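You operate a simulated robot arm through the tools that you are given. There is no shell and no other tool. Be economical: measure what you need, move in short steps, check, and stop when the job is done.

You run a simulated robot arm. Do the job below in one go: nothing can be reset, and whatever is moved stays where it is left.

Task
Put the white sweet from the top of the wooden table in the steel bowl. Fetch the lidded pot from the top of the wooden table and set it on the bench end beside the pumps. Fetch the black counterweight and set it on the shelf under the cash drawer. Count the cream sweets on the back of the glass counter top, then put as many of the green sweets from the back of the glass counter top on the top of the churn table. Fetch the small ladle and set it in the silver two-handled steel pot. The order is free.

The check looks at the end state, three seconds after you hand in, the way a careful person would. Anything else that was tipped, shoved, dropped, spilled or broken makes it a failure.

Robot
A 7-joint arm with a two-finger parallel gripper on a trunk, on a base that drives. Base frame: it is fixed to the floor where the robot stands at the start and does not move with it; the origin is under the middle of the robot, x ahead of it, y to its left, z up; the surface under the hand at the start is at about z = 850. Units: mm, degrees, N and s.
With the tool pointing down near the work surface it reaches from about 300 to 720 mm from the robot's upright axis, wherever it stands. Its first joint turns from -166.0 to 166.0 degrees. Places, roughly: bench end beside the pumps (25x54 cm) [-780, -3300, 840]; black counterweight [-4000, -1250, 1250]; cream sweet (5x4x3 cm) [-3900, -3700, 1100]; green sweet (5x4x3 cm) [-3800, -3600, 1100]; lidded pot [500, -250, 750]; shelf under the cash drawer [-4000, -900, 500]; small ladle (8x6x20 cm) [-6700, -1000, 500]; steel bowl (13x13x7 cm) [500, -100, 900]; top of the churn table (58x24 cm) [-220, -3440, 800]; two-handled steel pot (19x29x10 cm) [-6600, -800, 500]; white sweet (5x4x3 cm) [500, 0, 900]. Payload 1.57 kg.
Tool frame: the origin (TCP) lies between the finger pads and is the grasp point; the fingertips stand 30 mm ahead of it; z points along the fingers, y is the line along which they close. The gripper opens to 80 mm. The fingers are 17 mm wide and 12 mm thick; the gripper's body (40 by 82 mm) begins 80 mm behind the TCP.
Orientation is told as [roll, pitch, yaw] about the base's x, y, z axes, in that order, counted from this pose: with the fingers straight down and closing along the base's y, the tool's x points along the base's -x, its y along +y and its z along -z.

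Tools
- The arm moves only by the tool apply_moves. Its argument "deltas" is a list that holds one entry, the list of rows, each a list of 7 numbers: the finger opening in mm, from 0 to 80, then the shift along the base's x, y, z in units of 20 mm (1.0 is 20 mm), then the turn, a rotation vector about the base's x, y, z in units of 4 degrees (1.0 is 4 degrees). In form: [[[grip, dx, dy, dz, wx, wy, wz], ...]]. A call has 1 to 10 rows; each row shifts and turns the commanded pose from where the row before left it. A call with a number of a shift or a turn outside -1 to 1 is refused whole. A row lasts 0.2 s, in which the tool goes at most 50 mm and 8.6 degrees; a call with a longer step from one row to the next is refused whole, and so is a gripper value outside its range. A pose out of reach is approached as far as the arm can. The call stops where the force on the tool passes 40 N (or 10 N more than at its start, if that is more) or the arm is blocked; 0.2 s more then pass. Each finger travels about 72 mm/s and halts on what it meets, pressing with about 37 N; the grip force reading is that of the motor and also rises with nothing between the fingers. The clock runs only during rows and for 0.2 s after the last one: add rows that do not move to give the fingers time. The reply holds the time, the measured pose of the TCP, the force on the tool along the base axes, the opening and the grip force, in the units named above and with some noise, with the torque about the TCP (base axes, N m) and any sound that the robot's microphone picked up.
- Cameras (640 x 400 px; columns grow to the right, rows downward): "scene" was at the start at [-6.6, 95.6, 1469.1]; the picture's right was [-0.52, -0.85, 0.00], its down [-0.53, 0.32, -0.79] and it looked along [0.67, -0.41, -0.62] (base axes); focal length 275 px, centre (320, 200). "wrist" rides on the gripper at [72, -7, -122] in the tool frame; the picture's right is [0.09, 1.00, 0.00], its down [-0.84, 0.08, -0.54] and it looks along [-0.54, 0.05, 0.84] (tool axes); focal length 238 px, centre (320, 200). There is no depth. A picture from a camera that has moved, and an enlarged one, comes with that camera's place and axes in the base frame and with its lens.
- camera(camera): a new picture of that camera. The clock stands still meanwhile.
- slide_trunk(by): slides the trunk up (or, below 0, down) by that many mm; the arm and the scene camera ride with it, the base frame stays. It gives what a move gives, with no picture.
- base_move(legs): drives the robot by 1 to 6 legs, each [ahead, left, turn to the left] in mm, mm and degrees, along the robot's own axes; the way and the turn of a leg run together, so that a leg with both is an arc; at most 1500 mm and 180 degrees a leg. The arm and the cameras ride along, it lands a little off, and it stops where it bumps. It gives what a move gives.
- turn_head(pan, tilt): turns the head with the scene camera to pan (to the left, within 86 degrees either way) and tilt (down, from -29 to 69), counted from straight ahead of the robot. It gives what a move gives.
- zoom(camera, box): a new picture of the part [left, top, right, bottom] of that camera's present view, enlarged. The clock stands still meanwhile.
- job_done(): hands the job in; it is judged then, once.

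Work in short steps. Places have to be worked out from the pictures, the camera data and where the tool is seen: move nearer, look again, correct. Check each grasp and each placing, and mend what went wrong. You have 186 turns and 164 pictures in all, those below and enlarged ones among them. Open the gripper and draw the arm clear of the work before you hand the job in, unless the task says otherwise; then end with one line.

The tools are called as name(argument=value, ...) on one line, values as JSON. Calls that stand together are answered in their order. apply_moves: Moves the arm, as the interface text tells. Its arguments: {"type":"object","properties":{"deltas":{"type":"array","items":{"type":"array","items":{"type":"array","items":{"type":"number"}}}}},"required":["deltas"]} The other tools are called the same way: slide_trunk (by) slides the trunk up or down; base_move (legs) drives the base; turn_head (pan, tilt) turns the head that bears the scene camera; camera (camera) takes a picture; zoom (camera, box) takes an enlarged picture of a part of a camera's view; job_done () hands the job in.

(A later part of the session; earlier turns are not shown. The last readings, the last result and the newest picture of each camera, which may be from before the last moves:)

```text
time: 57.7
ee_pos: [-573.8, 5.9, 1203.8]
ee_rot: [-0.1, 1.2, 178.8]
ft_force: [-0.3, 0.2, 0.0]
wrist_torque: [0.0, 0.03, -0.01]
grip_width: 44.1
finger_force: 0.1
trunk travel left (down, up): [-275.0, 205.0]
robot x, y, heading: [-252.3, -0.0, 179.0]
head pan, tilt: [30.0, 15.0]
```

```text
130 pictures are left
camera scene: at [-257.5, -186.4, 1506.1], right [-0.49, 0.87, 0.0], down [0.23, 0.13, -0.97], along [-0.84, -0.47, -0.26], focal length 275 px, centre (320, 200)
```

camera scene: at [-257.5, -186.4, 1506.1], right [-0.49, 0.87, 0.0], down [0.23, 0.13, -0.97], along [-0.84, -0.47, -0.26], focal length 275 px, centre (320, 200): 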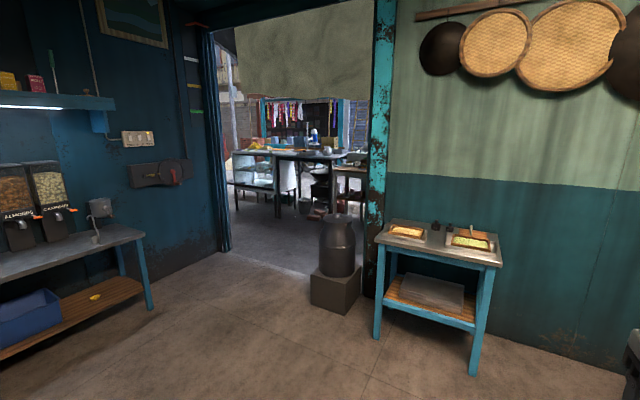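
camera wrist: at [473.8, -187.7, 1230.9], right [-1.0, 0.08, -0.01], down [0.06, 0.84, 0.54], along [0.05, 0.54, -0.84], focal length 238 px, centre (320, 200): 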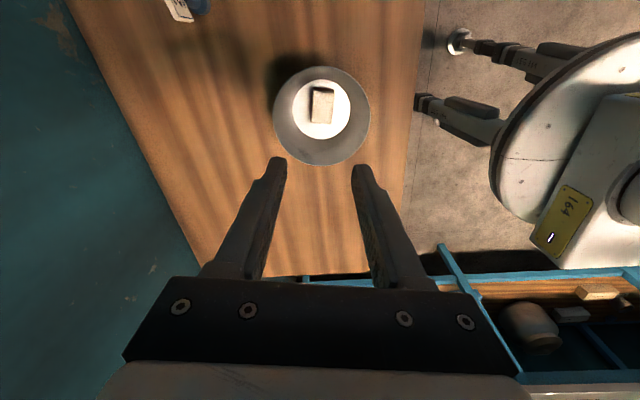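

A doorway leads to the shop front. I'll zoom through it, and on the shelf with the golden pot.

zoom(camera="scene", box=[210, 60, 400, 230])

turn_head(pan=70, tilt=20)

camera(camera="scene")

turn_head(pan=0, tilt=20)

camera(camera="scene")

```text
2.35 times, centred on (305, 145) of scene
camera zoom: at [-257.5, -186.4, 1506.1], right [-0.49, 0.87, 0.0], down [0.23, 0.13, -0.97], along [-0.84, -0.47, -0.26], focal length 646 px, centre (355, 329)
```

zoom: 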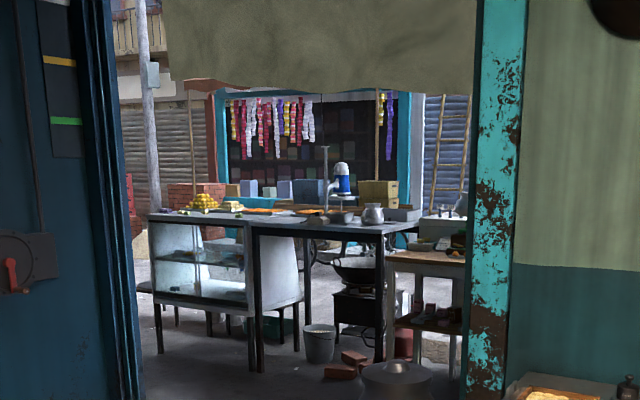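

```text
time: 58.8
ee_pos: [-572.8, 5.5, 1204.0]
ee_rot: [0.0, 1.2, 178.9]
ft_force: [0.4, 0.2, 0.1]
wrist_torque: [0.0, -0.03, 0.0]
grip_width: 43.9
finger_force: 0.1
trunk travel left (down, up): [-275.0, 205.0]
robot x, y, heading: [-252.9, -2.2, 179.1]
head pan, tilt: [70.0, 20.0]
```

```text
128 pictures are left
camera scene: at [-209.2, -227.9, 1497.9], right [-0.93, 0.36, 0.0], down [0.12, 0.32, -0.94], along [-0.34, -0.88, -0.34], focal length 275 px, centre (320, 200)
```

scene: 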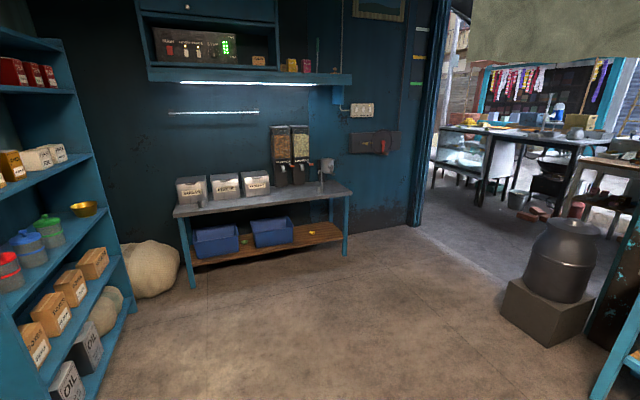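

```text
time: 60.2
ee_pos: [-573.6, 5.8, 1203.0]
ee_rot: [-0.2, 1.1, 178.7]
ft_force: [-0.3, 0.1, -0.2]
wrist_torque: [-0.01, 0.01, 0.0]
grip_width: 43.9
finger_force: 0.1
trunk travel left (down, up): [-275.0, 205.0]
robot x, y, heading: [-253.8, 3.1, 179.3]
head pan, tilt: [0.0, 20.0]
```

```text
127 pictures are left
camera scene: at [-269.0, -139.5, 1497.9], right [0.01, 1.0, 0.0], down [0.34, -0.01, -0.94], along [-0.94, 0.01, -0.34], focal length 275 px, centre (320, 200)
```

scene: 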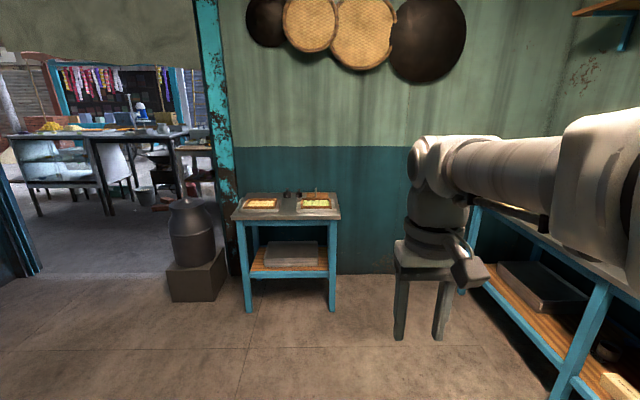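

I need to place these benches accurately, so I'll zoom on the left-wall bench and its dispensers.

turn_head(pan=70, tilt=20)

zoom(camera="scene", box=[150, 110, 390, 280])

zoom(camera="scene", box=[420, 60, 640, 220])

```text
time: 61.6
ee_pos: [-574.3, 5.0, 1202.1]
ee_rot: [-0.1, 1.2, 178.8]
ft_force: [0.1, -0.4, 0.3]
wrist_torque: [0.0, 0.07, 0.01]
grip_width: 43.9
finger_force: 0.1
trunk travel left (down, up): [-275.0, 205.0]
robot x, y, heading: [-255.0, 1.1, 179.1]
head pan, tilt: [70.0, 20.0]
```

```text
2.35 times, centred on (270, 195) of scene
camera zoom: at [-209.2, -227.9, 1497.9], right [-0.93, 0.36, 0.0], down [0.12, 0.32, -0.94], along [-0.34, -0.88, -0.34], focal length 646 px, centre (438, 212)
```

zoom: 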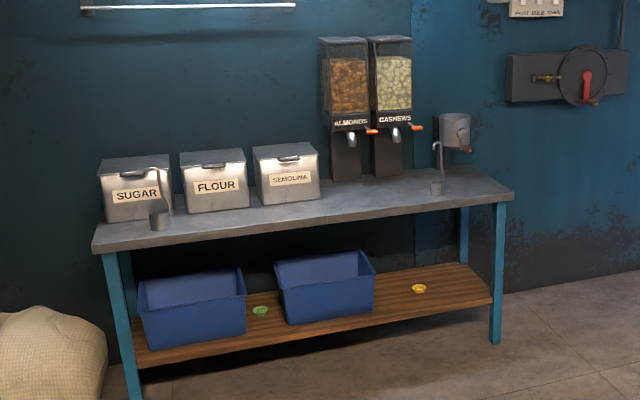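

```text
2.50 times, centred on (530, 140) of scene
camera zoom: at [-209.2, -227.9, 1497.9], right [-0.93, 0.36, 0.0], down [0.12, 0.32, -0.94], along [-0.34, -0.88, -0.34], focal length 687 px, centre (-205, 350)
```

zoom: 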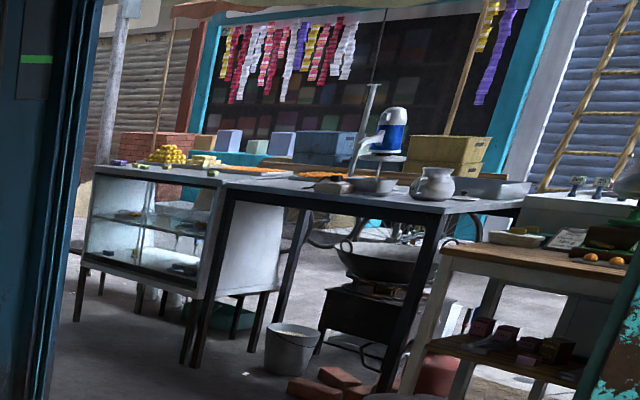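

The glass counter matches the rough coordinates (-4000, -3700). The bench at y = -2440 does not match "beside the pumps", so I'll drive towards the doorway and look further.

base_move(legs=[[600, 850, 0], [650, 850, 0]])

turn_head(pan=20, tilt=15)

camera(camera="scene")

turn_head(pan=84, tilt=15)

camera(camera="scene")

```text
time: 74.5
ee_pos: [-1837.0, -1647.3, 1203.1]
ee_rot: [-0.1, 1.1, 178.4]
ft_force: [-0.3, -0.3, -0.4]
wrist_torque: [0.05, -0.01, 0.03]
grip_width: 44.2
finger_force: 0.1
trunk travel left (down, up): [-275.0, 205.0]
robot x, y, heading: [-1516.4, -1656.1, 178.7]
head pan, tilt: [70.0, 20.0]
```

```text
time: 75.7
ee_pos: [-1836.4, -1648.1, 1203.6]
ee_rot: [-0.2, 1.2, 178.4]
ft_force: [0.7, 0.3, 0.1]
wrist_torque: [-0.02, -0.02, -0.02]
grip_width: 44.1
finger_force: 0.1
trunk travel left (down, up): [-275.0, 205.0]
robot x, y, heading: [-1515.5, -1654.8, 178.7]
head pan, tilt: [20.0, 15.0]
```

```text
124 pictures are left
camera scene: at [-1528.9, -1826.7, 1506.0], right [-0.32, 0.95, 0.0], down [0.25, 0.08, -0.97], along [-0.91, -0.31, -0.26], focal length 275 px, centre (320, 200)
```

scene: 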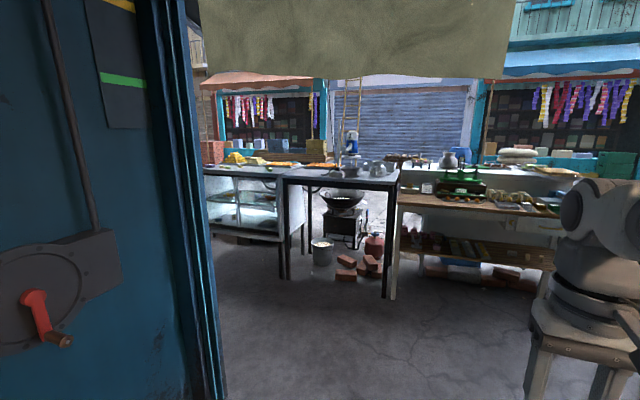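

```text
time: 77.0
ee_pos: [-1836.6, -1648.4, 1203.7]
ee_rot: [-0.1, 1.3, 178.4]
ft_force: [-0.8, 0.3, 0.6]
wrist_torque: [0.01, 0.0, -0.04]
grip_width: 43.9
finger_force: 0.0
trunk travel left (down, up): [-275.0, 205.0]
robot x, y, heading: [-1516.8, -1657.0, 178.8]
head pan, tilt: [84.0, 15.0]
```

```text
123 pictures are left
camera scene: at [-1452.5, -1889.4, 1506.1], right [-0.99, 0.13, 0.0], down [0.03, 0.26, -0.97], along [-0.12, -0.96, -0.26], focal length 275 px, centre (320, 200)
```

scene: 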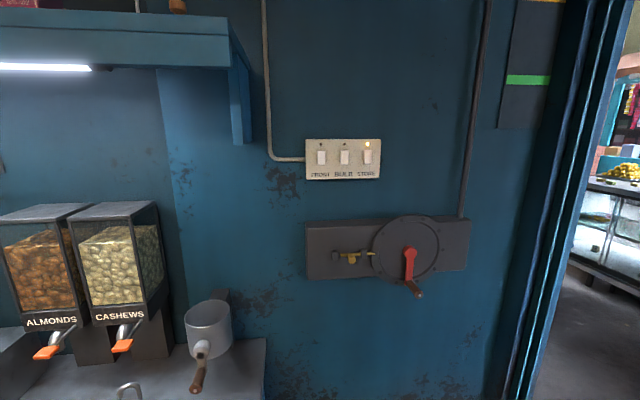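

There's a labelled switch plate and a crank on the wall, so I'll zoom on both and on the stalls outside.

zoom(camera="scene", box=[290, 120, 480, 300])

turn_head(pan=20, tilt=15)

zoom(camera="scene", box=[195, 120, 415, 300])

zoom(camera="scene", box=[380, 130, 600, 300])

```text
2.22 times, centred on (385, 210) of scene
camera zoom: at [-1452.5, -1889.4, 1506.1], right [-0.99, 0.13, 0.0], down [0.03, 0.26, -0.97], along [-0.12, -0.96, -0.26], focal length 610 px, centre (176, 178)
```

zoom: 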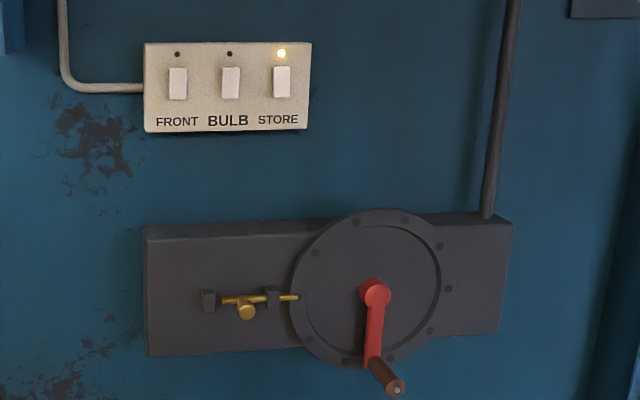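

```text
time: 78.4
ee_pos: [-1836.7, -1648.4, 1203.8]
ee_rot: [-0.1, 1.1, 178.4]
ft_force: [0.2, 0.5, -0.4]
wrist_torque: [0.01, 0.0, 0.0]
grip_width: 44.2
finger_force: 0.1
trunk travel left (down, up): [-275.0, 205.0]
robot x, y, heading: [-1515.9, -1652.4, 178.7]
head pan, tilt: [20.0, 15.0]
```

```text
2.22 times, centred on (305, 210) of scene
camera zoom: at [-1528.9, -1826.7, 1506.1], right [-0.32, 0.95, 0.0], down [0.25, 0.08, -0.97], along [-0.91, -0.31, -0.26], focal length 610 px, centre (353, 178)
```

zoom: 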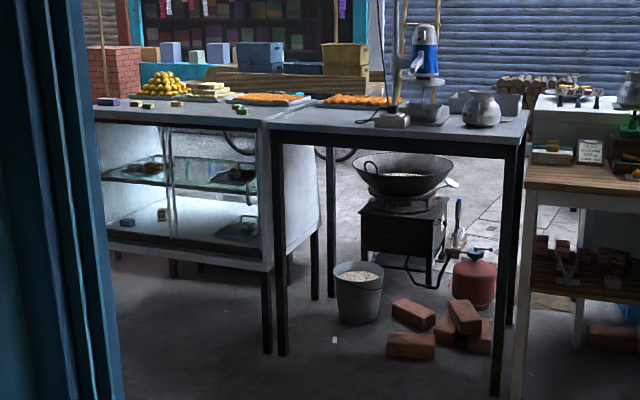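

```text
2.35 times, centred on (490, 215) of scene
camera zoom: at [-1528.9, -1826.7, 1506.1], right [-0.32, 0.95, 0.0], down [0.25, 0.08, -0.97], along [-0.91, -0.31, -0.26], focal length 646 px, centre (-80, 165)
```

zoom: 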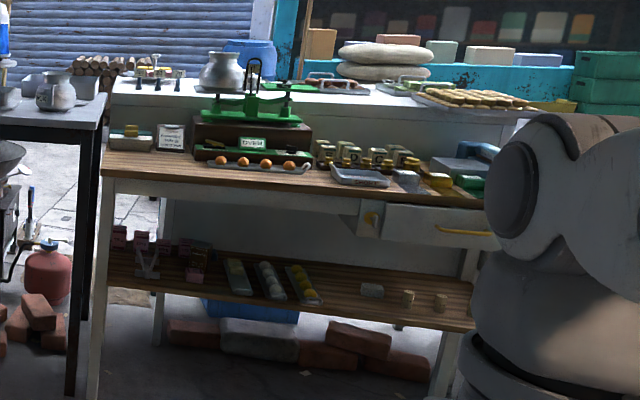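

The front shop has a wooden counter with a balance, a steel table and the glass counter. I'll drive out into the aisle and look around, including back towards the region around (-780, -3300).

base_move(legs=[[1400, 250, 0]])

turn_head(pan=84, tilt=15)

camera(camera="scene")

turn_head(pan=30, tilt=20)

camera(camera="scene")

```text
time: 87.8
ee_pos: [-3248.6, -1868.1, 1204.2]
ee_rot: [-0.1, 1.2, 178.3]
ft_force: [0.0, 0.1, -0.2]
wrist_torque: [-0.03, -0.02, 0.03]
grip_width: 43.6
finger_force: 0.0
trunk travel left (down, up): [-275.0, 205.0]
robot x, y, heading: [-2928.3, -1876.8, 178.6]
head pan, tilt: [20.0, 15.0]
```

```text
time: 89.1
ee_pos: [-3248.6, -1868.6, 1201.0]
ee_rot: [-0.1, 1.2, 178.2]
ft_force: [1.0, -0.3, -0.2]
wrist_torque: [0.0, -0.02, -0.05]
grip_width: 44.1
finger_force: 0.0
trunk travel left (down, up): [-275.0, 205.0]
robot x, y, heading: [-2928.7, -1877.1, 178.5]
head pan, tilt: [84.0, 15.0]
```

```text
119 pictures are left
camera scene: at [-2865.8, -2110.9, 1506.1], right [-0.99, 0.13, 0.0], down [0.03, 0.26, -0.97], along [-0.13, -0.96, -0.26], focal length 275 px, centre (320, 200)
```

scene: 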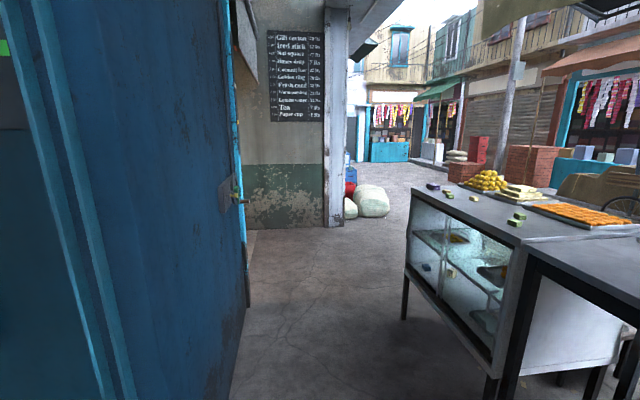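

```text
time: 90.3
ee_pos: [-3249.3, -1869.0, 1202.6]
ee_rot: [-0.1, 1.1, 178.2]
ft_force: [-0.1, 0.4, 0.4]
wrist_torque: [-0.02, -0.02, 0.01]
grip_width: 44.1
finger_force: 0.1
trunk travel left (down, up): [-275.0, 205.0]
robot x, y, heading: [-2926.5, -1874.6, 178.3]
head pan, tilt: [30.0, 20.0]
```

```text
118 pictures are left
camera scene: at [-2935.4, -2062.8, 1497.9], right [-0.48, 0.88, 0.0], down [0.3, 0.16, -0.94], along [-0.83, -0.45, -0.34], focal length 275 px, centre (320, 200)
```

scene: 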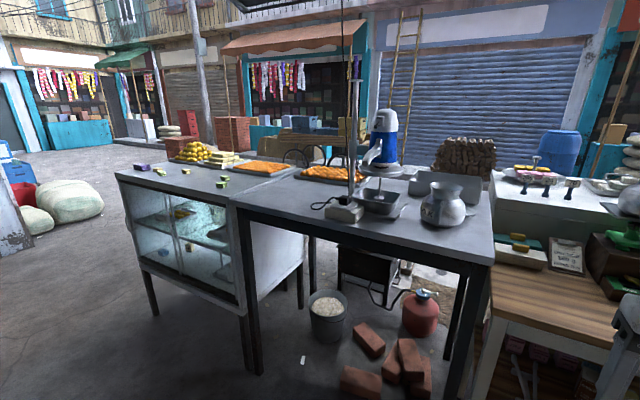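

There's a blue panel with a latch on the left that may be a door to the churn room. I'll zoom on it and on the glass counter.

zoom(camera="scene", box=[110, 130, 310, 260])

turn_head(pan=86, tilt=10)

zoom(camera="scene", box=[170, 60, 350, 260])

```text
3.08 times, centred on (210, 195) of scene
camera zoom: at [-2935.4, -2062.8, 1497.9], right [-0.48, 0.88, 0.0], down [0.3, 0.16, -0.94], along [-0.83, -0.45, -0.34], focal length 845 px, centre (658, 215)
```

zoom: 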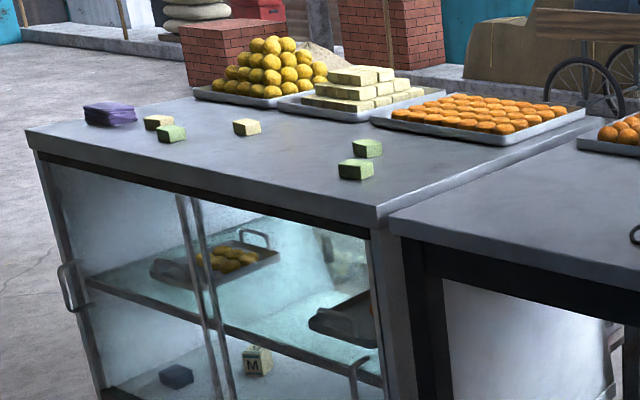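

```text
time: 91.6
ee_pos: [-3249.9, -1868.6, 1203.3]
ee_rot: [-0.1, 1.2, 178.1]
ft_force: [0.8, -0.9, 0.6]
wrist_torque: [-0.01, 0.04, 0.02]
grip_width: 44.0
finger_force: 0.2
trunk travel left (down, up): [-275.0, 205.0]
robot x, y, heading: [-2928.7, -1879.6, 178.5]
head pan, tilt: [85.9, 10.0]
```

```text
2.00 times, centred on (260, 160) of scene
camera zoom: at [-2862.7, -2110.8, 1514.2], right [-1.0, 0.1, 0.0], down [0.02, 0.17, -0.98], along [-0.1, -0.98, -0.17], focal length 549 px, centre (440, 280)
```

zoom: 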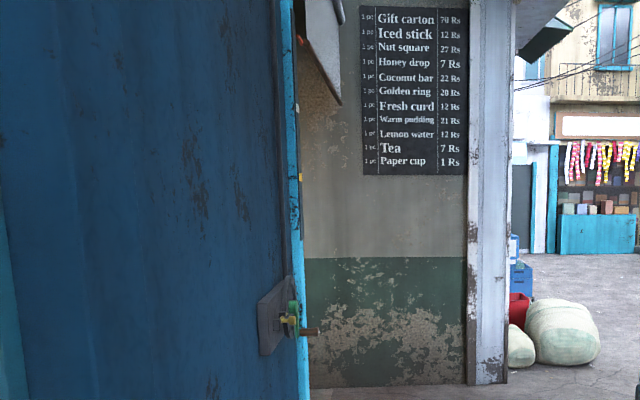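

I count two cream sweets and three green ones, to be rechecked nearby. Now I'll drive left along the aisle to look into the recess behind the latch.

base_move(legs=[[-80, 1450, 0], [0, 300, 0], [0, 0, 90]])

turn_head(pan=70, tilt=15)

camera(camera="scene")

```text
time: 110.3
ee_pos: [-2867.9, -3968.0, 1202.9]
ee_rot: [-0.1, 1.2, -90.0]
ft_force: [0.1, -0.4, 0.0]
wrist_torque: [0.05, 0.0, 0.03]
grip_width: 43.9
finger_force: 0.0
trunk travel left (down, up): [-275.0, 205.0]
robot x, y, heading: [-2868.7, -3648.4, -89.5]
head pan, tilt: [85.9, 10.0]
```

```text
time: 111.1
ee_pos: [-2867.8, -3968.5, 1203.7]
ee_rot: [-0.1, 1.1, -90.1]
ft_force: [0.9, 0.9, -0.1]
wrist_torque: [0.0, 0.01, -0.01]
grip_width: 43.9
finger_force: 0.1
trunk travel left (down, up): [-275.0, 205.0]
robot x, y, heading: [-2872.2, -3646.9, -89.7]
head pan, tilt: [70.0, 15.0]
```

```text
115 pictures are left
camera scene: at [-2642.1, -3599.2, 1506.1], right [-0.34, -0.94, 0.0], down [-0.24, 0.09, -0.97], along [0.91, -0.32, -0.26], focal length 275 px, centre (320, 200)
```

scene: 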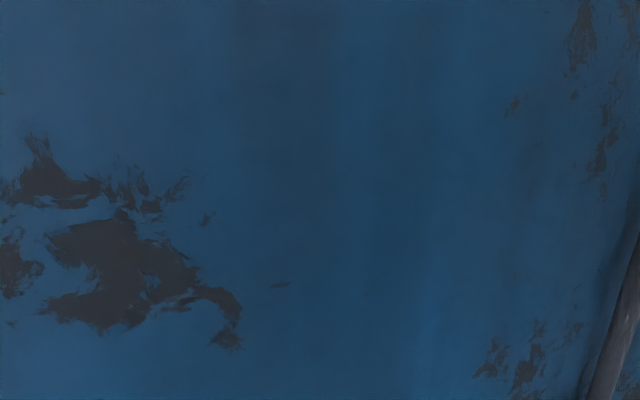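

I'm right beside the blue wall, which ends near y = -4320. I'll drive further along to look into the opening.

base_move(legs=[[1250, -150, 0]])

camera(camera="scene")

turn_head(pan=86, tilt=15)

camera(camera="scene")

```text
time: 119.4
ee_pos: [-3023.4, -5209.9, 1203.8]
ee_rot: [-0.1, 1.1, -90.6]
ft_force: [0.5, -0.3, -0.4]
wrist_torque: [0.0, 0.0, 0.0]
grip_width: 44.2
finger_force: 0.0
trunk travel left (down, up): [-275.0, 205.0]
robot x, y, heading: [-3020.8, -4891.1, -90.4]
head pan, tilt: [70.0, 15.0]
```

```text
114 pictures are left
camera scene: at [-2792.5, -4843.0, 1506.1], right [-0.35, -0.94, 0.0], down [-0.24, 0.09, -0.97], along [0.91, -0.34, -0.26], focal length 275 px, centre (320, 200)
```

scene: 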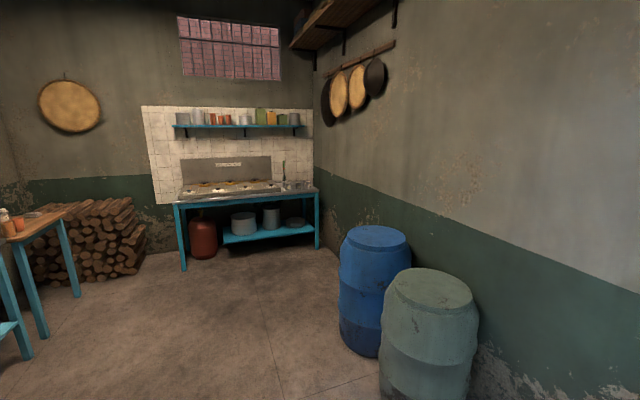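

```text
time: 120.2
ee_pos: [-3023.1, -5209.3, 1202.8]
ee_rot: [-0.1, 1.2, -90.6]
ft_force: [0.5, -0.3, -0.2]
wrist_torque: [0.0, 0.0, -0.02]
grip_width: 44.0
finger_force: 0.0
trunk travel left (down, up): [-275.0, 205.0]
robot x, y, heading: [-3023.3, -4890.0, -90.6]
head pan, tilt: [85.9, 15.0]
```

```text
113 pictures are left
camera scene: at [-2786.9, -4817.8, 1506.1], right [-0.08, -1.0, 0.0], down [-0.26, 0.02, -0.97], along [0.96, -0.08, -0.26], focal length 275 px, centre (320, 200)
```

scene: 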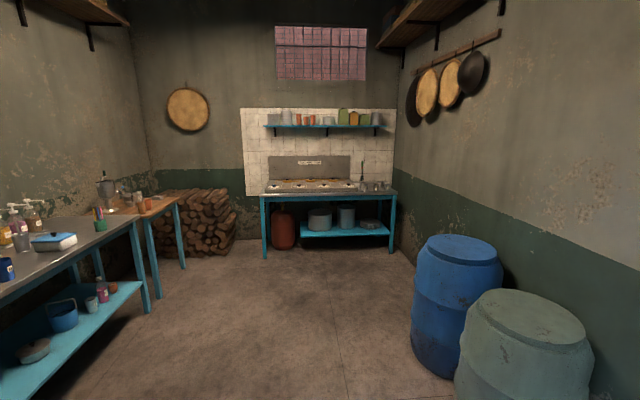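

Found it: a kitchen with pump bottles on a bench and a churn table beyond. I'll zoom in on the left side.

zoom(camera="scene", box=[0, 160, 200, 400])

zoom(camera="scene", box=[240, 100, 410, 260])

```text
1.67 times, centred on (100, 280) of scene
camera zoom: at [-2786.9, -4817.8, 1506.1], right [-0.08, -1.0, 0.0], down [-0.26, 0.02, -0.97], along [0.96, -0.08, -0.26], focal length 458 px, centre (687, 67)
```

zoom: 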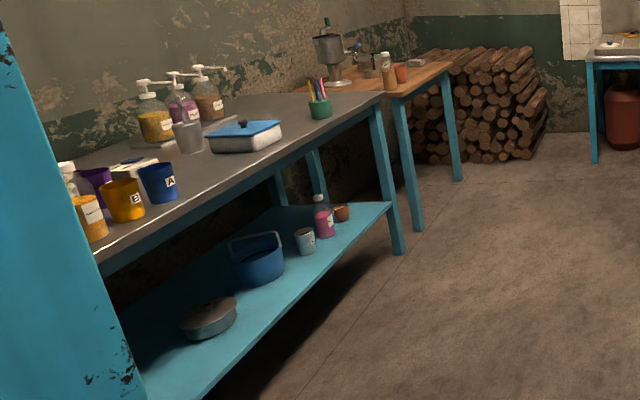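

```text
2.50 times, centred on (325, 180) of scene
camera zoom: at [-2786.9, -4817.8, 1506.1], right [-0.08, -1.0, 0.0], down [-0.26, 0.02, -0.97], along [0.96, -0.08, -0.26], focal length 687 px, centre (308, 250)
```

zoom: 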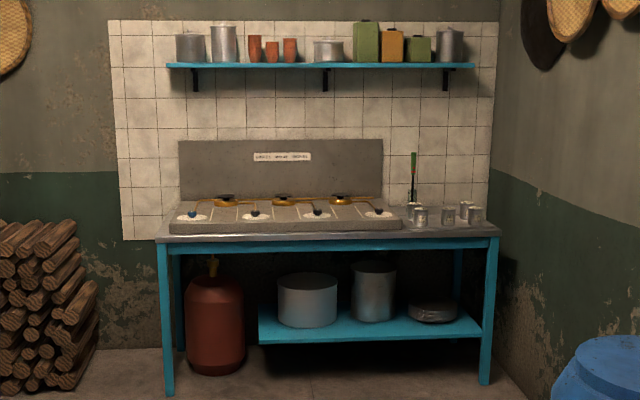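

So the pump bench's far end and the churn table are both in this kitchen. The un-sized items' coordinates look rounded to 250 mm. For the "lidded pot" that leaves only the cardamom tin near (490, -300), so I'll look at it closely later. First the green sweets: drive to the seller's side of the glass counter.

base_move(legs=[[0, 0, -90], [0, -810, 0], [0, -810, 0], [380, 0, 0]])

turn_head(pan=10, tilt=40)

camera(camera="scene")

camera(camera="wrist")

```text
time: 140.4
ee_pos: [-3663.0, -3257.5, 1203.5]
ee_rot: [-0.2, 1.2, 176.8]
ft_force: [-0.8, 0.3, -1.2]
wrist_torque: [0.0, 0.01, 0.02]
grip_width: 44.0
finger_force: 0.1
trunk travel left (down, up): [-275.0, 205.0]
robot x, y, heading: [-3341.5, -3274.2, 176.9]
head pan, tilt: [85.9, 15.0]
```

```text
time: 141.9
ee_pos: [-3662.1, -3255.7, 1203.4]
ee_rot: [0.0, 1.2, 176.8]
ft_force: [0.4, 0.0, 0.0]
wrist_torque: [-0.01, -0.03, 0.02]
grip_width: 44.2
finger_force: 0.1
trunk travel left (down, up): [-275.0, 205.0]
robot x, y, heading: [-3344.4, -3275.1, 177.0]
head pan, tilt: [10.0, 40.0]
```

```text
110 pictures are left
camera scene: at [-3355.9, -3428.3, 1466.5], right [-0.12, 0.99, 0.0], down [0.64, 0.08, -0.77], along [-0.76, -0.09, -0.64], focal length 275 px, centre (320, 200)
```

scene: 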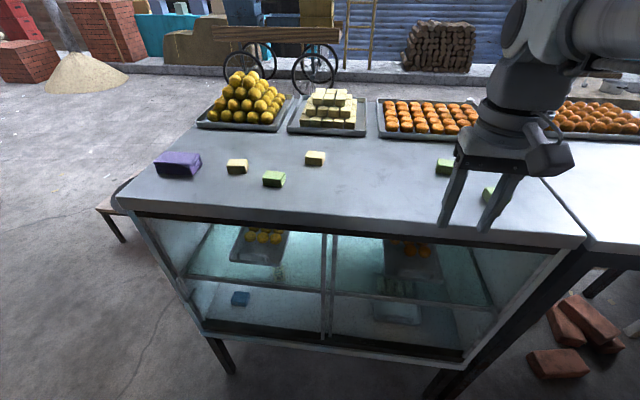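

```text
109 pictures are left
camera wrist: at [-3593.0, -3255.4, 1326.4], right [0.04, -1.0, 0.0], down [-0.85, -0.03, 0.52], along [-0.52, -0.02, -0.85], focal length 238 px, centre (320, 200)
```

wrist: 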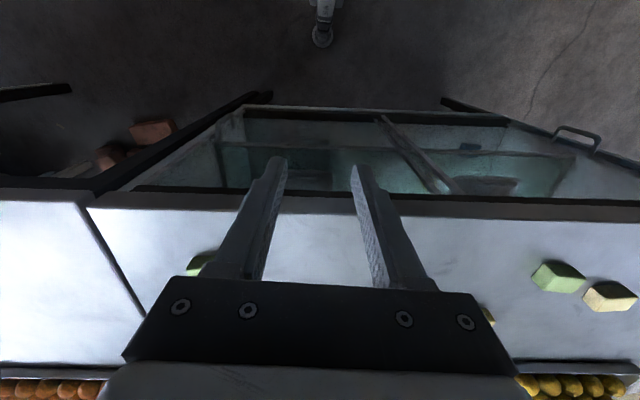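

Two creams and three greens are confirmed, so I move two greens. G1 is near (-3900, -3608), and I'm bringing the hand over it for a close look.

apply_moves(deltas=[[[60, -0.3, -1, 0, 0, 0, 0], [70, -0.3, -1, 0, 0, 0, 0], [70, -0.3, -1, 0, 0, 0, 0], [70, -0.3, -1, 0, 0, 0, 0], [70, -0.3, -1, 0, 0, 0, 0], [70, -0.3, -1, 0, 0, 0, 0], [70, -0.3, -1, 0, 0, 0, 0], [70, -0.3, -1, 0, 0, 0, 0], [70, -0.3, -1, 0, 0, 0, 0], [70, -0.3, -1, 0, 0, 0, 0]]])

apply_moves(deltas=[[[70, -0.3, -1, -0.2, 0, 0, 0], [70, -0.3, -1, -0.2, 0, 0, 0], [70, -0.3, -1, -0.2, 0, 0, 0], [70, -0.3, -1, -0.2, 0, 0, 0], [70, -0.3, -1, -0.2, 0, 0, 0], [70, -0.3, -1, -0.2, 0, 0, 0], [70, -0.3, -1, -0.2, 0, 0, 0], [70, 0, -0.6, -0.2, 0, 0, 0], [70, 0, 0, 0, 0, 0, 0]]])

camera(camera="wrist")

```text
time: 144.1
ee_pos: [-3722.9, -3460.4, 1204.0]
ee_rot: [-0.1, 1.2, 176.7]
ft_force: [0.2, 0.2, 0.6]
wrist_torque: [-0.03, 0.02, -0.02]
grip_width: 69.7
finger_force: 0.2
trunk travel left (down, up): [-275.0, 205.0]
robot x, y, heading: [-3344.2, -3274.7, 177.2]
head pan, tilt: [10.0, 40.0]
```

```text
time: 146.1
ee_pos: [-3766.9, -3610.6, 1170.3]
ee_rot: [0.0, 1.2, 176.7]
ft_force: [0.5, -0.1, -0.4]
wrist_torque: [0.03, -0.01, 0.0]
grip_width: 69.7
finger_force: 0.1
trunk travel left (down, up): [-275.0, 205.0]
robot x, y, heading: [-3343.1, -3273.5, 176.8]
head pan, tilt: [10.0, 40.0]
```

```text
108 pictures are left
camera wrist: at [-3697.5, -3608.5, 1293.4], right [0.04, -1.0, 0.0], down [-0.85, -0.03, 0.52], along [-0.52, -0.02, -0.85], focal length 238 px, centre (320, 200)
```

wrist: 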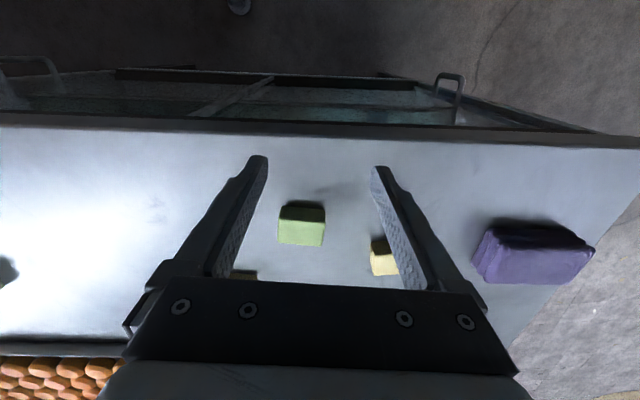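

The counter's height is uncertain (1050–1100). I'll zoom for the sweet's angle.

zoom(camera="wrist", box=[250, 180, 410, 280])

```text
4.00 times, centred on (330, 230) of wrist
camera zoom: at [-3697.5, -3608.5, 1293.4], right [0.04, -1.0, 0.0], down [-0.85, -0.03, 0.52], along [-0.52, -0.02, -0.85], focal length 953 px, centre (280, 80)
```

zoom: 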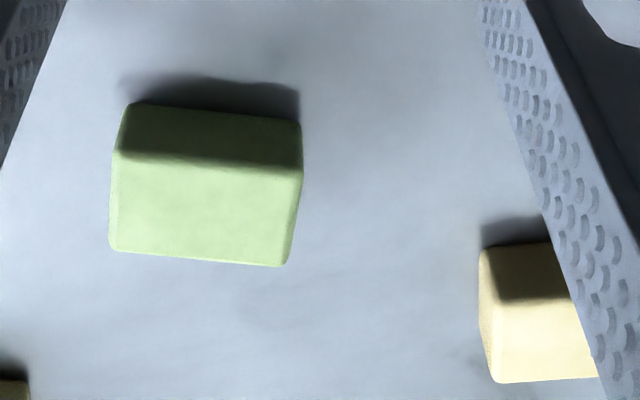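

From the zoom, H ≈ 178, so the counter is at about z = 1082 and the sweet is centred near (-3843, -3596). Its long side lies along the finger axis at about 43 mm, so no turn is needed. I'll move above it and recheck.

apply_moves(deltas=[[[74, -0.76, 0.15, -0.1, 0, 0, 0], [74, -0.76, 0.15, -0.1, 0, 0, 0], [74, -0.76, 0.15, -0.1, 0, 0, 0], [74, -0.76, 0.15, -0.1, 0, 0, 0], [74, -0.76, 0.15, -0.1, 0, 0, 0], [74, 0, 0, 0, 0, 0, 0]]])

camera(camera="wrist")

zoom(camera="scene", box=[220, 100, 380, 220])

```text
time: 147.5
ee_pos: [-3841.0, -3594.4, 1160.0]
ee_rot: [0.0, 1.1, 176.8]
ft_force: [-0.2, -0.1, 1.0]
wrist_torque: [0.04, -0.03, -0.02]
grip_width: 74.3
finger_force: 0.1
trunk travel left (down, up): [-275.0, 205.0]
robot x, y, heading: [-3345.8, -3276.3, 177.1]
head pan, tilt: [10.0, 40.0]
```

```text
106 pictures are left
camera wrist: at [-3770.4, -3592.7, 1284.4], right [0.04, -1.0, 0.0], down [-0.85, -0.03, 0.52], along [-0.52, -0.02, -0.85], focal length 238 px, centre (320, 200)
```

wrist: 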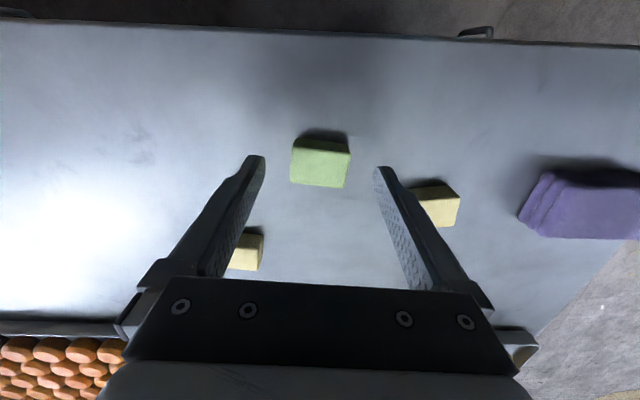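

```text
3.33 times, centred on (300, 160) of scene
camera zoom: at [-3356.0, -3428.2, 1466.5], right [-0.12, 0.99, 0.0], down [0.64, 0.08, -0.77], along [-0.76, -0.09, -0.64], focal length 916 px, centre (387, 333)
```

zoom: 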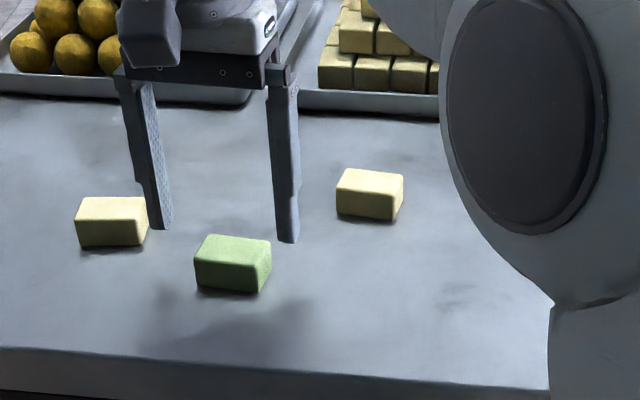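

Triangulation gives the sweet's top at about 1116 and its centre at (-3841, -3595), right under the TCP. I'm descending.

apply_moves(deltas=[[[74, 0, 0, -0.8, 0, 0, 0], [74, 0, 0, -0.7, 0, 0, 0], [74, 0, 0, -0.3, 0, 0, 0], [74, 0, 0, -0.2, 0, 0, 0], [74, 0, 0, -0.1, 0, 0, 0]]])

camera(camera="wrist")

zoom(camera="scene", box=[220, 120, 340, 220])

```text
time: 148.7
ee_pos: [-3839.5, -3595.1, 1119.6]
ee_rot: [-0.1, 1.1, 176.8]
ft_force: [0.0, -0.5, 3.3]
wrist_torque: [-0.13, 0.02, 0.0]
grip_width: 74.1
finger_force: 0.1
trunk travel left (down, up): [-275.0, 205.0]
robot x, y, heading: [-3345.4, -3272.6, 177.0]
head pan, tilt: [10.0, 40.0]
```

```text
104 pictures are left
camera wrist: at [-3770.3, -3592.8, 1243.2], right [0.04, -1.0, 0.0], down [-0.85, -0.03, 0.53], along [-0.52, -0.02, -0.85], focal length 238 px, centre (320, 200)
```

wrist: 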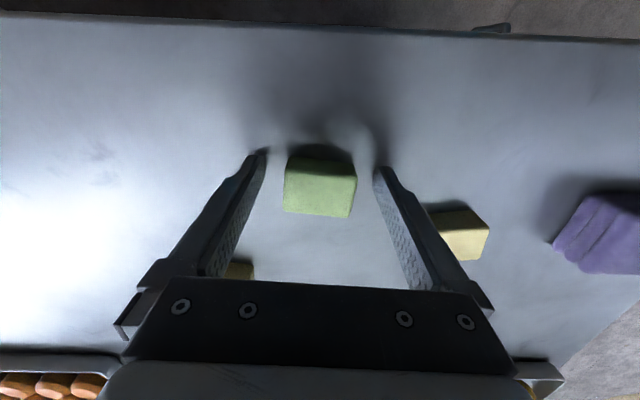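

```text
4.00 times, centred on (280, 170) of scene
camera zoom: at [-3355.7, -3428.1, 1466.6], right [-0.12, 0.99, 0.0], down [0.64, 0.08, -0.77], along [-0.76, -0.09, -0.64], focal length 1099 px, centre (480, 320)
```

zoom: 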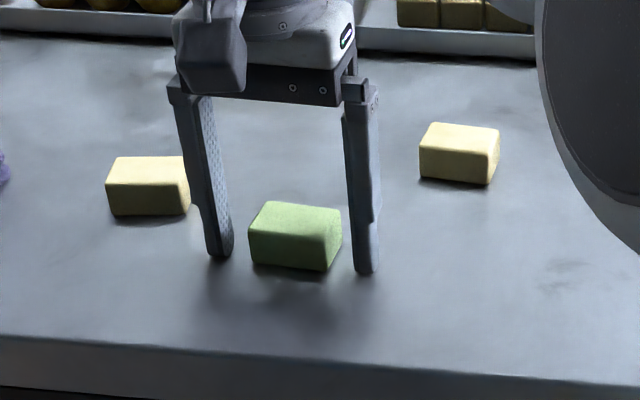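

Light contact, and the fingers straddle the sweet. Closing and lifting slowly.

apply_moves(deltas=[[[60, 0, 0, 0, 0, 0, 0], [40, 0, 0, 0, 0, 0, 0], [20, 0, 0, 0, 0, 0, 0], [10, 0, 0, 0, 0, 0, 0], [10, 0, 0, 0, 0, 0, 0], [10, 0, 0, 0.2, 0, 0, 0], [10, 0, 0, 0.3, 0, 0, 0], [10, 0, 0, 0.4, 0, 0, 0], [10, 0, 0, 0.5, 0, 0, 0]]])

camera(camera="wrist")

```text
time: 150.7
ee_pos: [-3842.3, -3595.2, 1149.0]
ee_rot: [-0.1, 1.0, 176.7]
ft_force: [-0.3, 0.7, -0.2]
wrist_torque: [0.03, 0.03, -0.02]
grip_width: 44.9
finger_force: 37.3
trunk travel left (down, up): [-275.0, 205.0]
robot x, y, heading: [-3344.0, -3273.9, 177.1]
head pan, tilt: [10.0, 40.0]
```

```text
102 pictures are left
camera wrist: at [-3771.4, -3592.2, 1271.8], right [0.04, -1.0, 0.0], down [-0.85, -0.03, 0.52], along [-0.52, -0.02, -0.85], focal length 238 px, centre (320, 200)
```

wrist: 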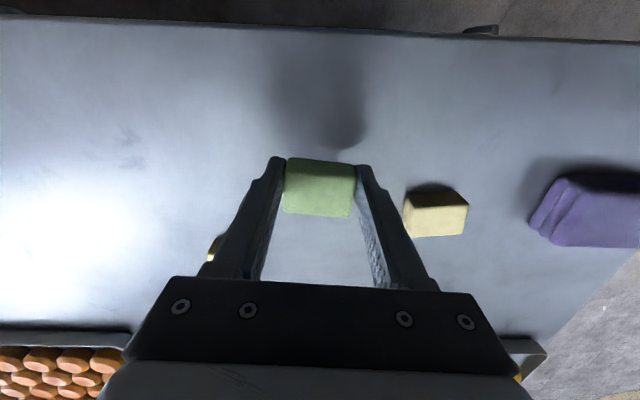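

It's held securely. I'll raise it and retract the arm before driving.

apply_moves(deltas=[[[10, 0.5, 1, 1, 0, 0, 0], [10, 0.5, 1, 1, 0, 0, 0], [10, 0.5, 1, 1, 0, 0, 0], [10, 0.5, 1, 0.3, 0, 0, 0], [10, 0.5, 1, 0, 0, 0, 0], [10, 0.5, 1, 0, 0, 0, 0], [10, 0.5, 1, 0, 0, 0, 0], [10, 0.5, 1, 0, 0, 0, 0], [10, 0.5, 1, 0, 0, 0, 0], [10, 0.5, 1, 0, 0, 0, 0]]])

apply_moves(deltas=[[[10, 0.6, 1, 0, 0, 0, 0], [10, 0.6, 1, 0, 0, 0, 0], [10, 0.6, 1, 0, 0, 0, 0], [10, 0.6, 1, 0, 0, 0, 0], [10, 0.6, 1, 0, 0, 0, 0], [10, 0.6, 1, 0, 0, 0, 0], [10, 0.3, 0.9, 0, 0, 0, 0]]])

base_move(legs=[[-320, 0, 0], [0, 1500, 0], [0, 200, 0], [0, 0, -87]])

turn_head(pan=10, tilt=25)

camera(camera="scene")

```text
time: 152.9
ee_pos: [-3739.3, -3394.5, 1215.3]
ee_rot: [-0.1, 1.2, 176.8]
ft_force: [-0.3, -1.0, -0.5]
wrist_torque: [-0.02, -0.02, 0.0]
grip_width: 45.0
finger_force: 37.1
trunk travel left (down, up): [-275.0, 205.0]
robot x, y, heading: [-3344.7, -3275.9, 176.8]
head pan, tilt: [10.0, 40.0]
```

```text
time: 154.5
ee_pos: [-3664.2, -3258.6, 1212.8]
ee_rot: [-0.1, 1.2, 176.7]
ft_force: [0.0, -0.7, -0.8]
wrist_torque: [0.01, -0.01, 0.0]
grip_width: 44.7
finger_force: 37.1
trunk travel left (down, up): [-275.0, 205.0]
robot x, y, heading: [-3343.7, -3275.0, 176.7]
head pan, tilt: [10.0, 40.0]
```

```text
time: 174.6
ee_pos: [-3133.6, -4636.0, 1212.0]
ee_rot: [0.0, 1.1, 89.3]
ft_force: [0.2, -0.8, -0.1]
wrist_torque: [-0.02, 0.04, 0.0]
grip_width: 44.8
finger_force: 36.7
trunk travel left (down, up): [-275.0, 205.0]
robot x, y, heading: [-3133.1, -4957.7, 89.7]
head pan, tilt: [10.0, 40.0]
```

```text
time: 175.3
ee_pos: [-3133.8, -4633.9, 1212.0]
ee_rot: [-0.2, 1.3, 89.3]
ft_force: [0.7, -0.3, -0.7]
wrist_torque: [0.0, 0.03, -0.01]
grip_width: 44.7
finger_force: 37.4
trunk travel left (down, up): [-275.0, 205.0]
robot x, y, heading: [-3136.3, -4957.2, 89.7]
head pan, tilt: [10.0, 25.0]
```

```text
101 pictures are left
camera scene: at [-3291.5, -4943.5, 1489.8], right [0.99, 0.17, 0.0], down [0.07, -0.42, -0.91], along [-0.15, 0.89, -0.42], focal length 275 px, centre (320, 200)
```

scene: 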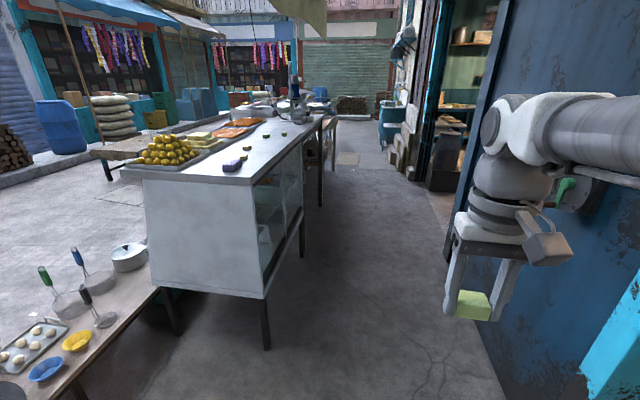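

The sweet is still held. I'm driving into the kitchen towards the churn table.

base_move(legs=[[0, -1400, 0], [0, -700, 0]])

camera(camera="scene")

```text
time: 191.4
ee_pos: [-1011.4, -4646.6, 1212.9]
ee_rot: [-0.1, 1.2, 89.2]
ft_force: [0.5, 0.1, -0.7]
wrist_torque: [-0.02, 0.0, 0.01]
grip_width: 45.0
finger_force: 36.9
trunk travel left (down, up): [-275.0, 205.0]
robot x, y, heading: [-1015.2, -4967.1, 89.7]
head pan, tilt: [10.0, 25.0]
```

```text
100 pictures are left
camera scene: at [-1169.9, -4954.8, 1489.8], right [0.99, 0.17, 0.0], down [0.07, -0.42, -0.91], along [-0.15, 0.89, -0.42], focal length 275 px, centre (320, 200)
```

scene: 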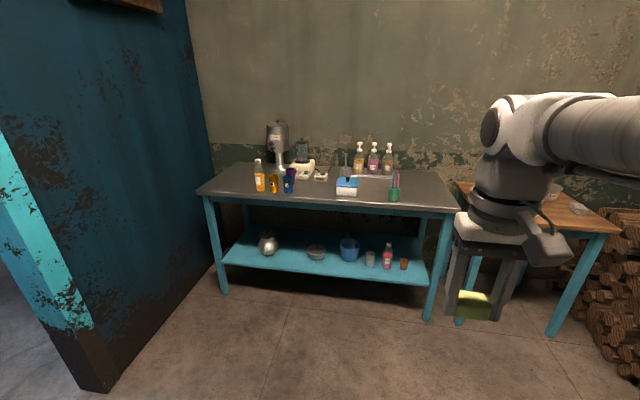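

There's a clear view of the pump bench and churn table. I'll move in front of the churn table, stopping short to look.

base_move(legs=[[300, -795, 0], [450, 0, 0]])

turn_head(pan=15, tilt=40)

camera(camera="scene")

```text
time: 200.7
ee_pos: [-220.9, -3914.2, 1212.0]
ee_rot: [-0.2, 1.2, 88.7]
ft_force: [-0.4, 0.8, -0.4]
wrist_torque: [0.01, -0.03, 0.02]
grip_width: 44.9
finger_force: 37.2
trunk travel left (down, up): [-275.0, 205.0]
robot x, y, heading: [-224.4, -4231.3, 89.3]
head pan, tilt: [10.0, 25.0]
```

```text
time: 201.4
ee_pos: [-220.3, -3913.7, 1213.1]
ee_rot: [-0.1, 1.2, 88.7]
ft_force: [0.3, -0.5, -0.8]
wrist_torque: [0.02, 0.0, -0.03]
grip_width: 45.1
finger_force: 37.3
trunk travel left (down, up): [-275.0, 205.0]
robot x, y, heading: [-230.3, -4233.3, 89.1]
head pan, tilt: [15.0, 40.0]
```

```text
99 pictures are left
camera scene: at [-388.2, -4228.8, 1466.6], right [0.97, 0.24, 0.0], down [0.16, -0.62, -0.77], along [-0.19, 0.74, -0.64], focal length 275 px, centre (320, 200)
```

scene: 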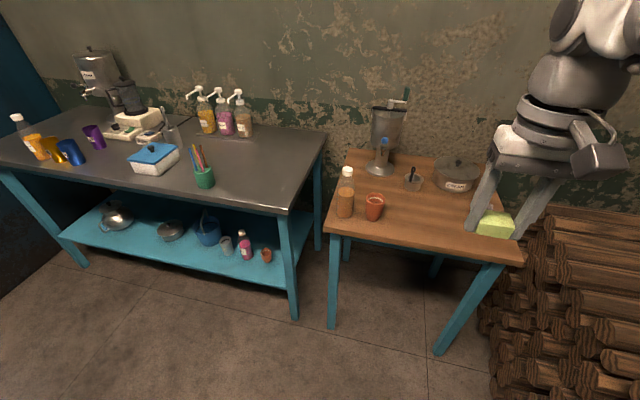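

There's a lidded pot on this churn table, with a label. I'll zoom on it.

zoom(camera="scene", box=[320, 90, 540, 270])

zoom(camera="scene", box=[430, 145, 500, 200])

zoom(camera="scene", box=[90, 70, 330, 290])

```text
2.22 times, centred on (430, 180) of scene
camera zoom: at [-388.2, -4228.8, 1466.6], right [0.97, 0.24, 0.0], down [0.16, -0.62, -0.77], along [-0.19, 0.74, -0.64], focal length 610 px, centre (76, 244)
```

zoom: 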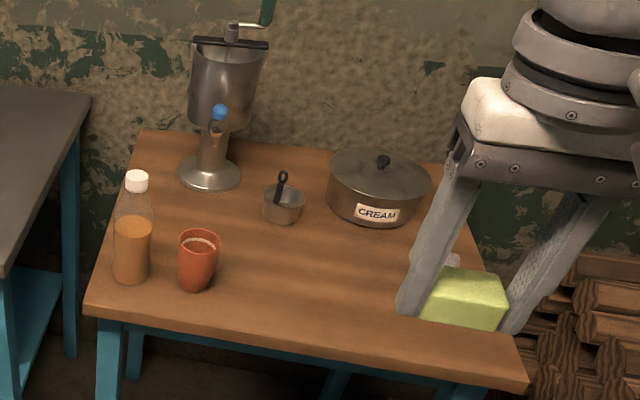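

```text
7.27 times, centred on (465, 172) of scene
camera zoom: at [-388.2, -4228.8, 1466.6], right [0.97, 0.24, 0.0], down [0.16, -0.62, -0.77], along [-0.19, 0.74, -0.64], focal length 1997 px, centre (-734, 400)
```

zoom: 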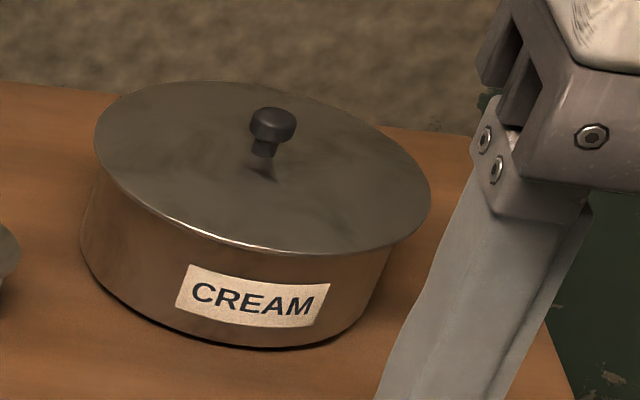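

```text
1.82 times, centred on (210, 180) of scene
camera zoom: at [-388.2, -4228.8, 1466.6], right [0.97, 0.24, 0.0], down [0.16, -0.62, -0.77], along [-0.19, 0.74, -0.64], focal length 499 px, centre (520, 236)
```

zoom: 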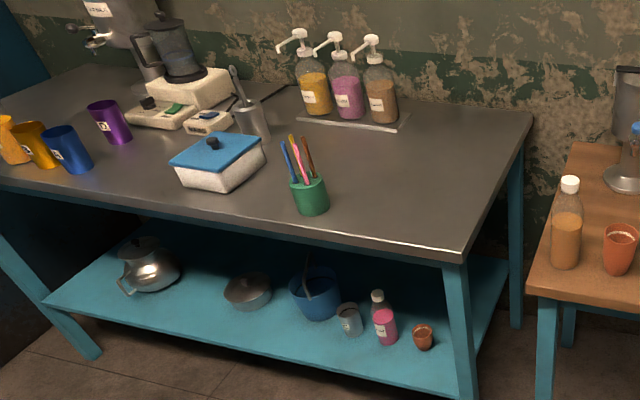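

The CREAM pot here is about 18 cm across, so it can't be the graspable "wooden table" pot. The cardamom tin is about 72 mm and sits exactly at the listed place, so I'll come back to it. Now I'll place the green sweet on the free front of the churn table, near (-120, -3450).

base_move(legs=[[260, 0, 0]])

apply_moves(deltas=[[[10, 0.6, 0.9, -0.5, 0, 0, 0], [10, 0.6, 0.9, -0.8, 0, 0, 0], [10, 0.6, 0.9, -1, 0, 0, 0], [10, 0.6, 0.9, -1, 0, 0, 0], [10, 0.6, 0.9, -1, 0, 0, 0], [10, 0.6, 0.9, -1, 0, 0, 0], [10, 0.6, 0.9, -1, 0, 0, 0], [10, 0.6, 0.9, -1, 0, 0, 0], [10, 0, 0.9, -1, 0, 0, 0], [10, 0, 0, 0, 0, 0, 0]]])

camera(camera="wrist")

camera(camera="scene")

```text
time: 203.8
ee_pos: [-215.7, -3647.6, 1213.4]
ee_rot: [-0.1, 1.2, 88.6]
ft_force: [-0.5, 0.5, -0.6]
wrist_torque: [-0.03, -0.02, 0.03]
grip_width: 44.7
finger_force: 37.1
trunk travel left (down, up): [-275.0, 205.0]
robot x, y, heading: [-222.3, -3970.6, 88.9]
head pan, tilt: [15.0, 40.0]
```

```text
time: 206.0
ee_pos: [-118.4, -3486.8, 1045.0]
ee_rot: [-0.1, 1.1, 88.6]
ft_force: [0.7, -0.4, -0.3]
wrist_torque: [-0.03, 0.02, 0.01]
grip_width: 45.0
finger_force: 37.2
trunk travel left (down, up): [-275.0, 205.0]
robot x, y, heading: [-220.2, -3968.3, 89.1]
head pan, tilt: [15.0, 40.0]
```

```text
95 pictures are left
camera wrist: at [-113.0, -3557.2, 1169.1], right [-1.0, -0.07, 0.0], down [-0.06, 0.85, 0.53], along [-0.04, 0.52, -0.85], focal length 238 px, centre (320, 200)
```

wrist: 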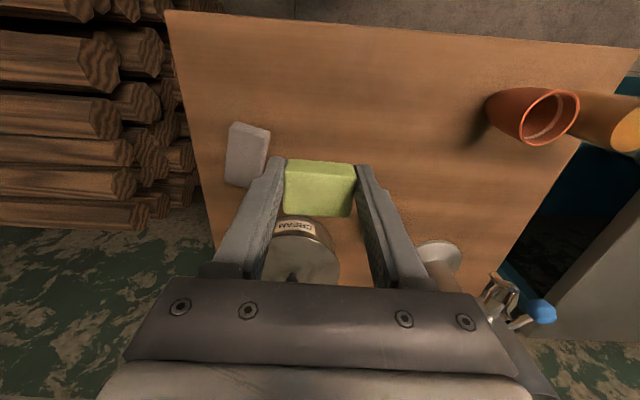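

```text
94 pictures are left
camera scene: at [-383.2, -3963.4, 1466.5], right [0.97, 0.24, 0.0], down [0.15, -0.62, -0.77], along [-0.18, 0.74, -0.64], focal length 275 px, centre (320, 200)
```

scene: 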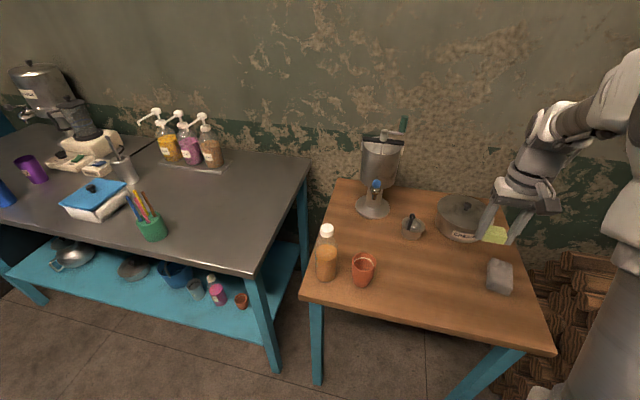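

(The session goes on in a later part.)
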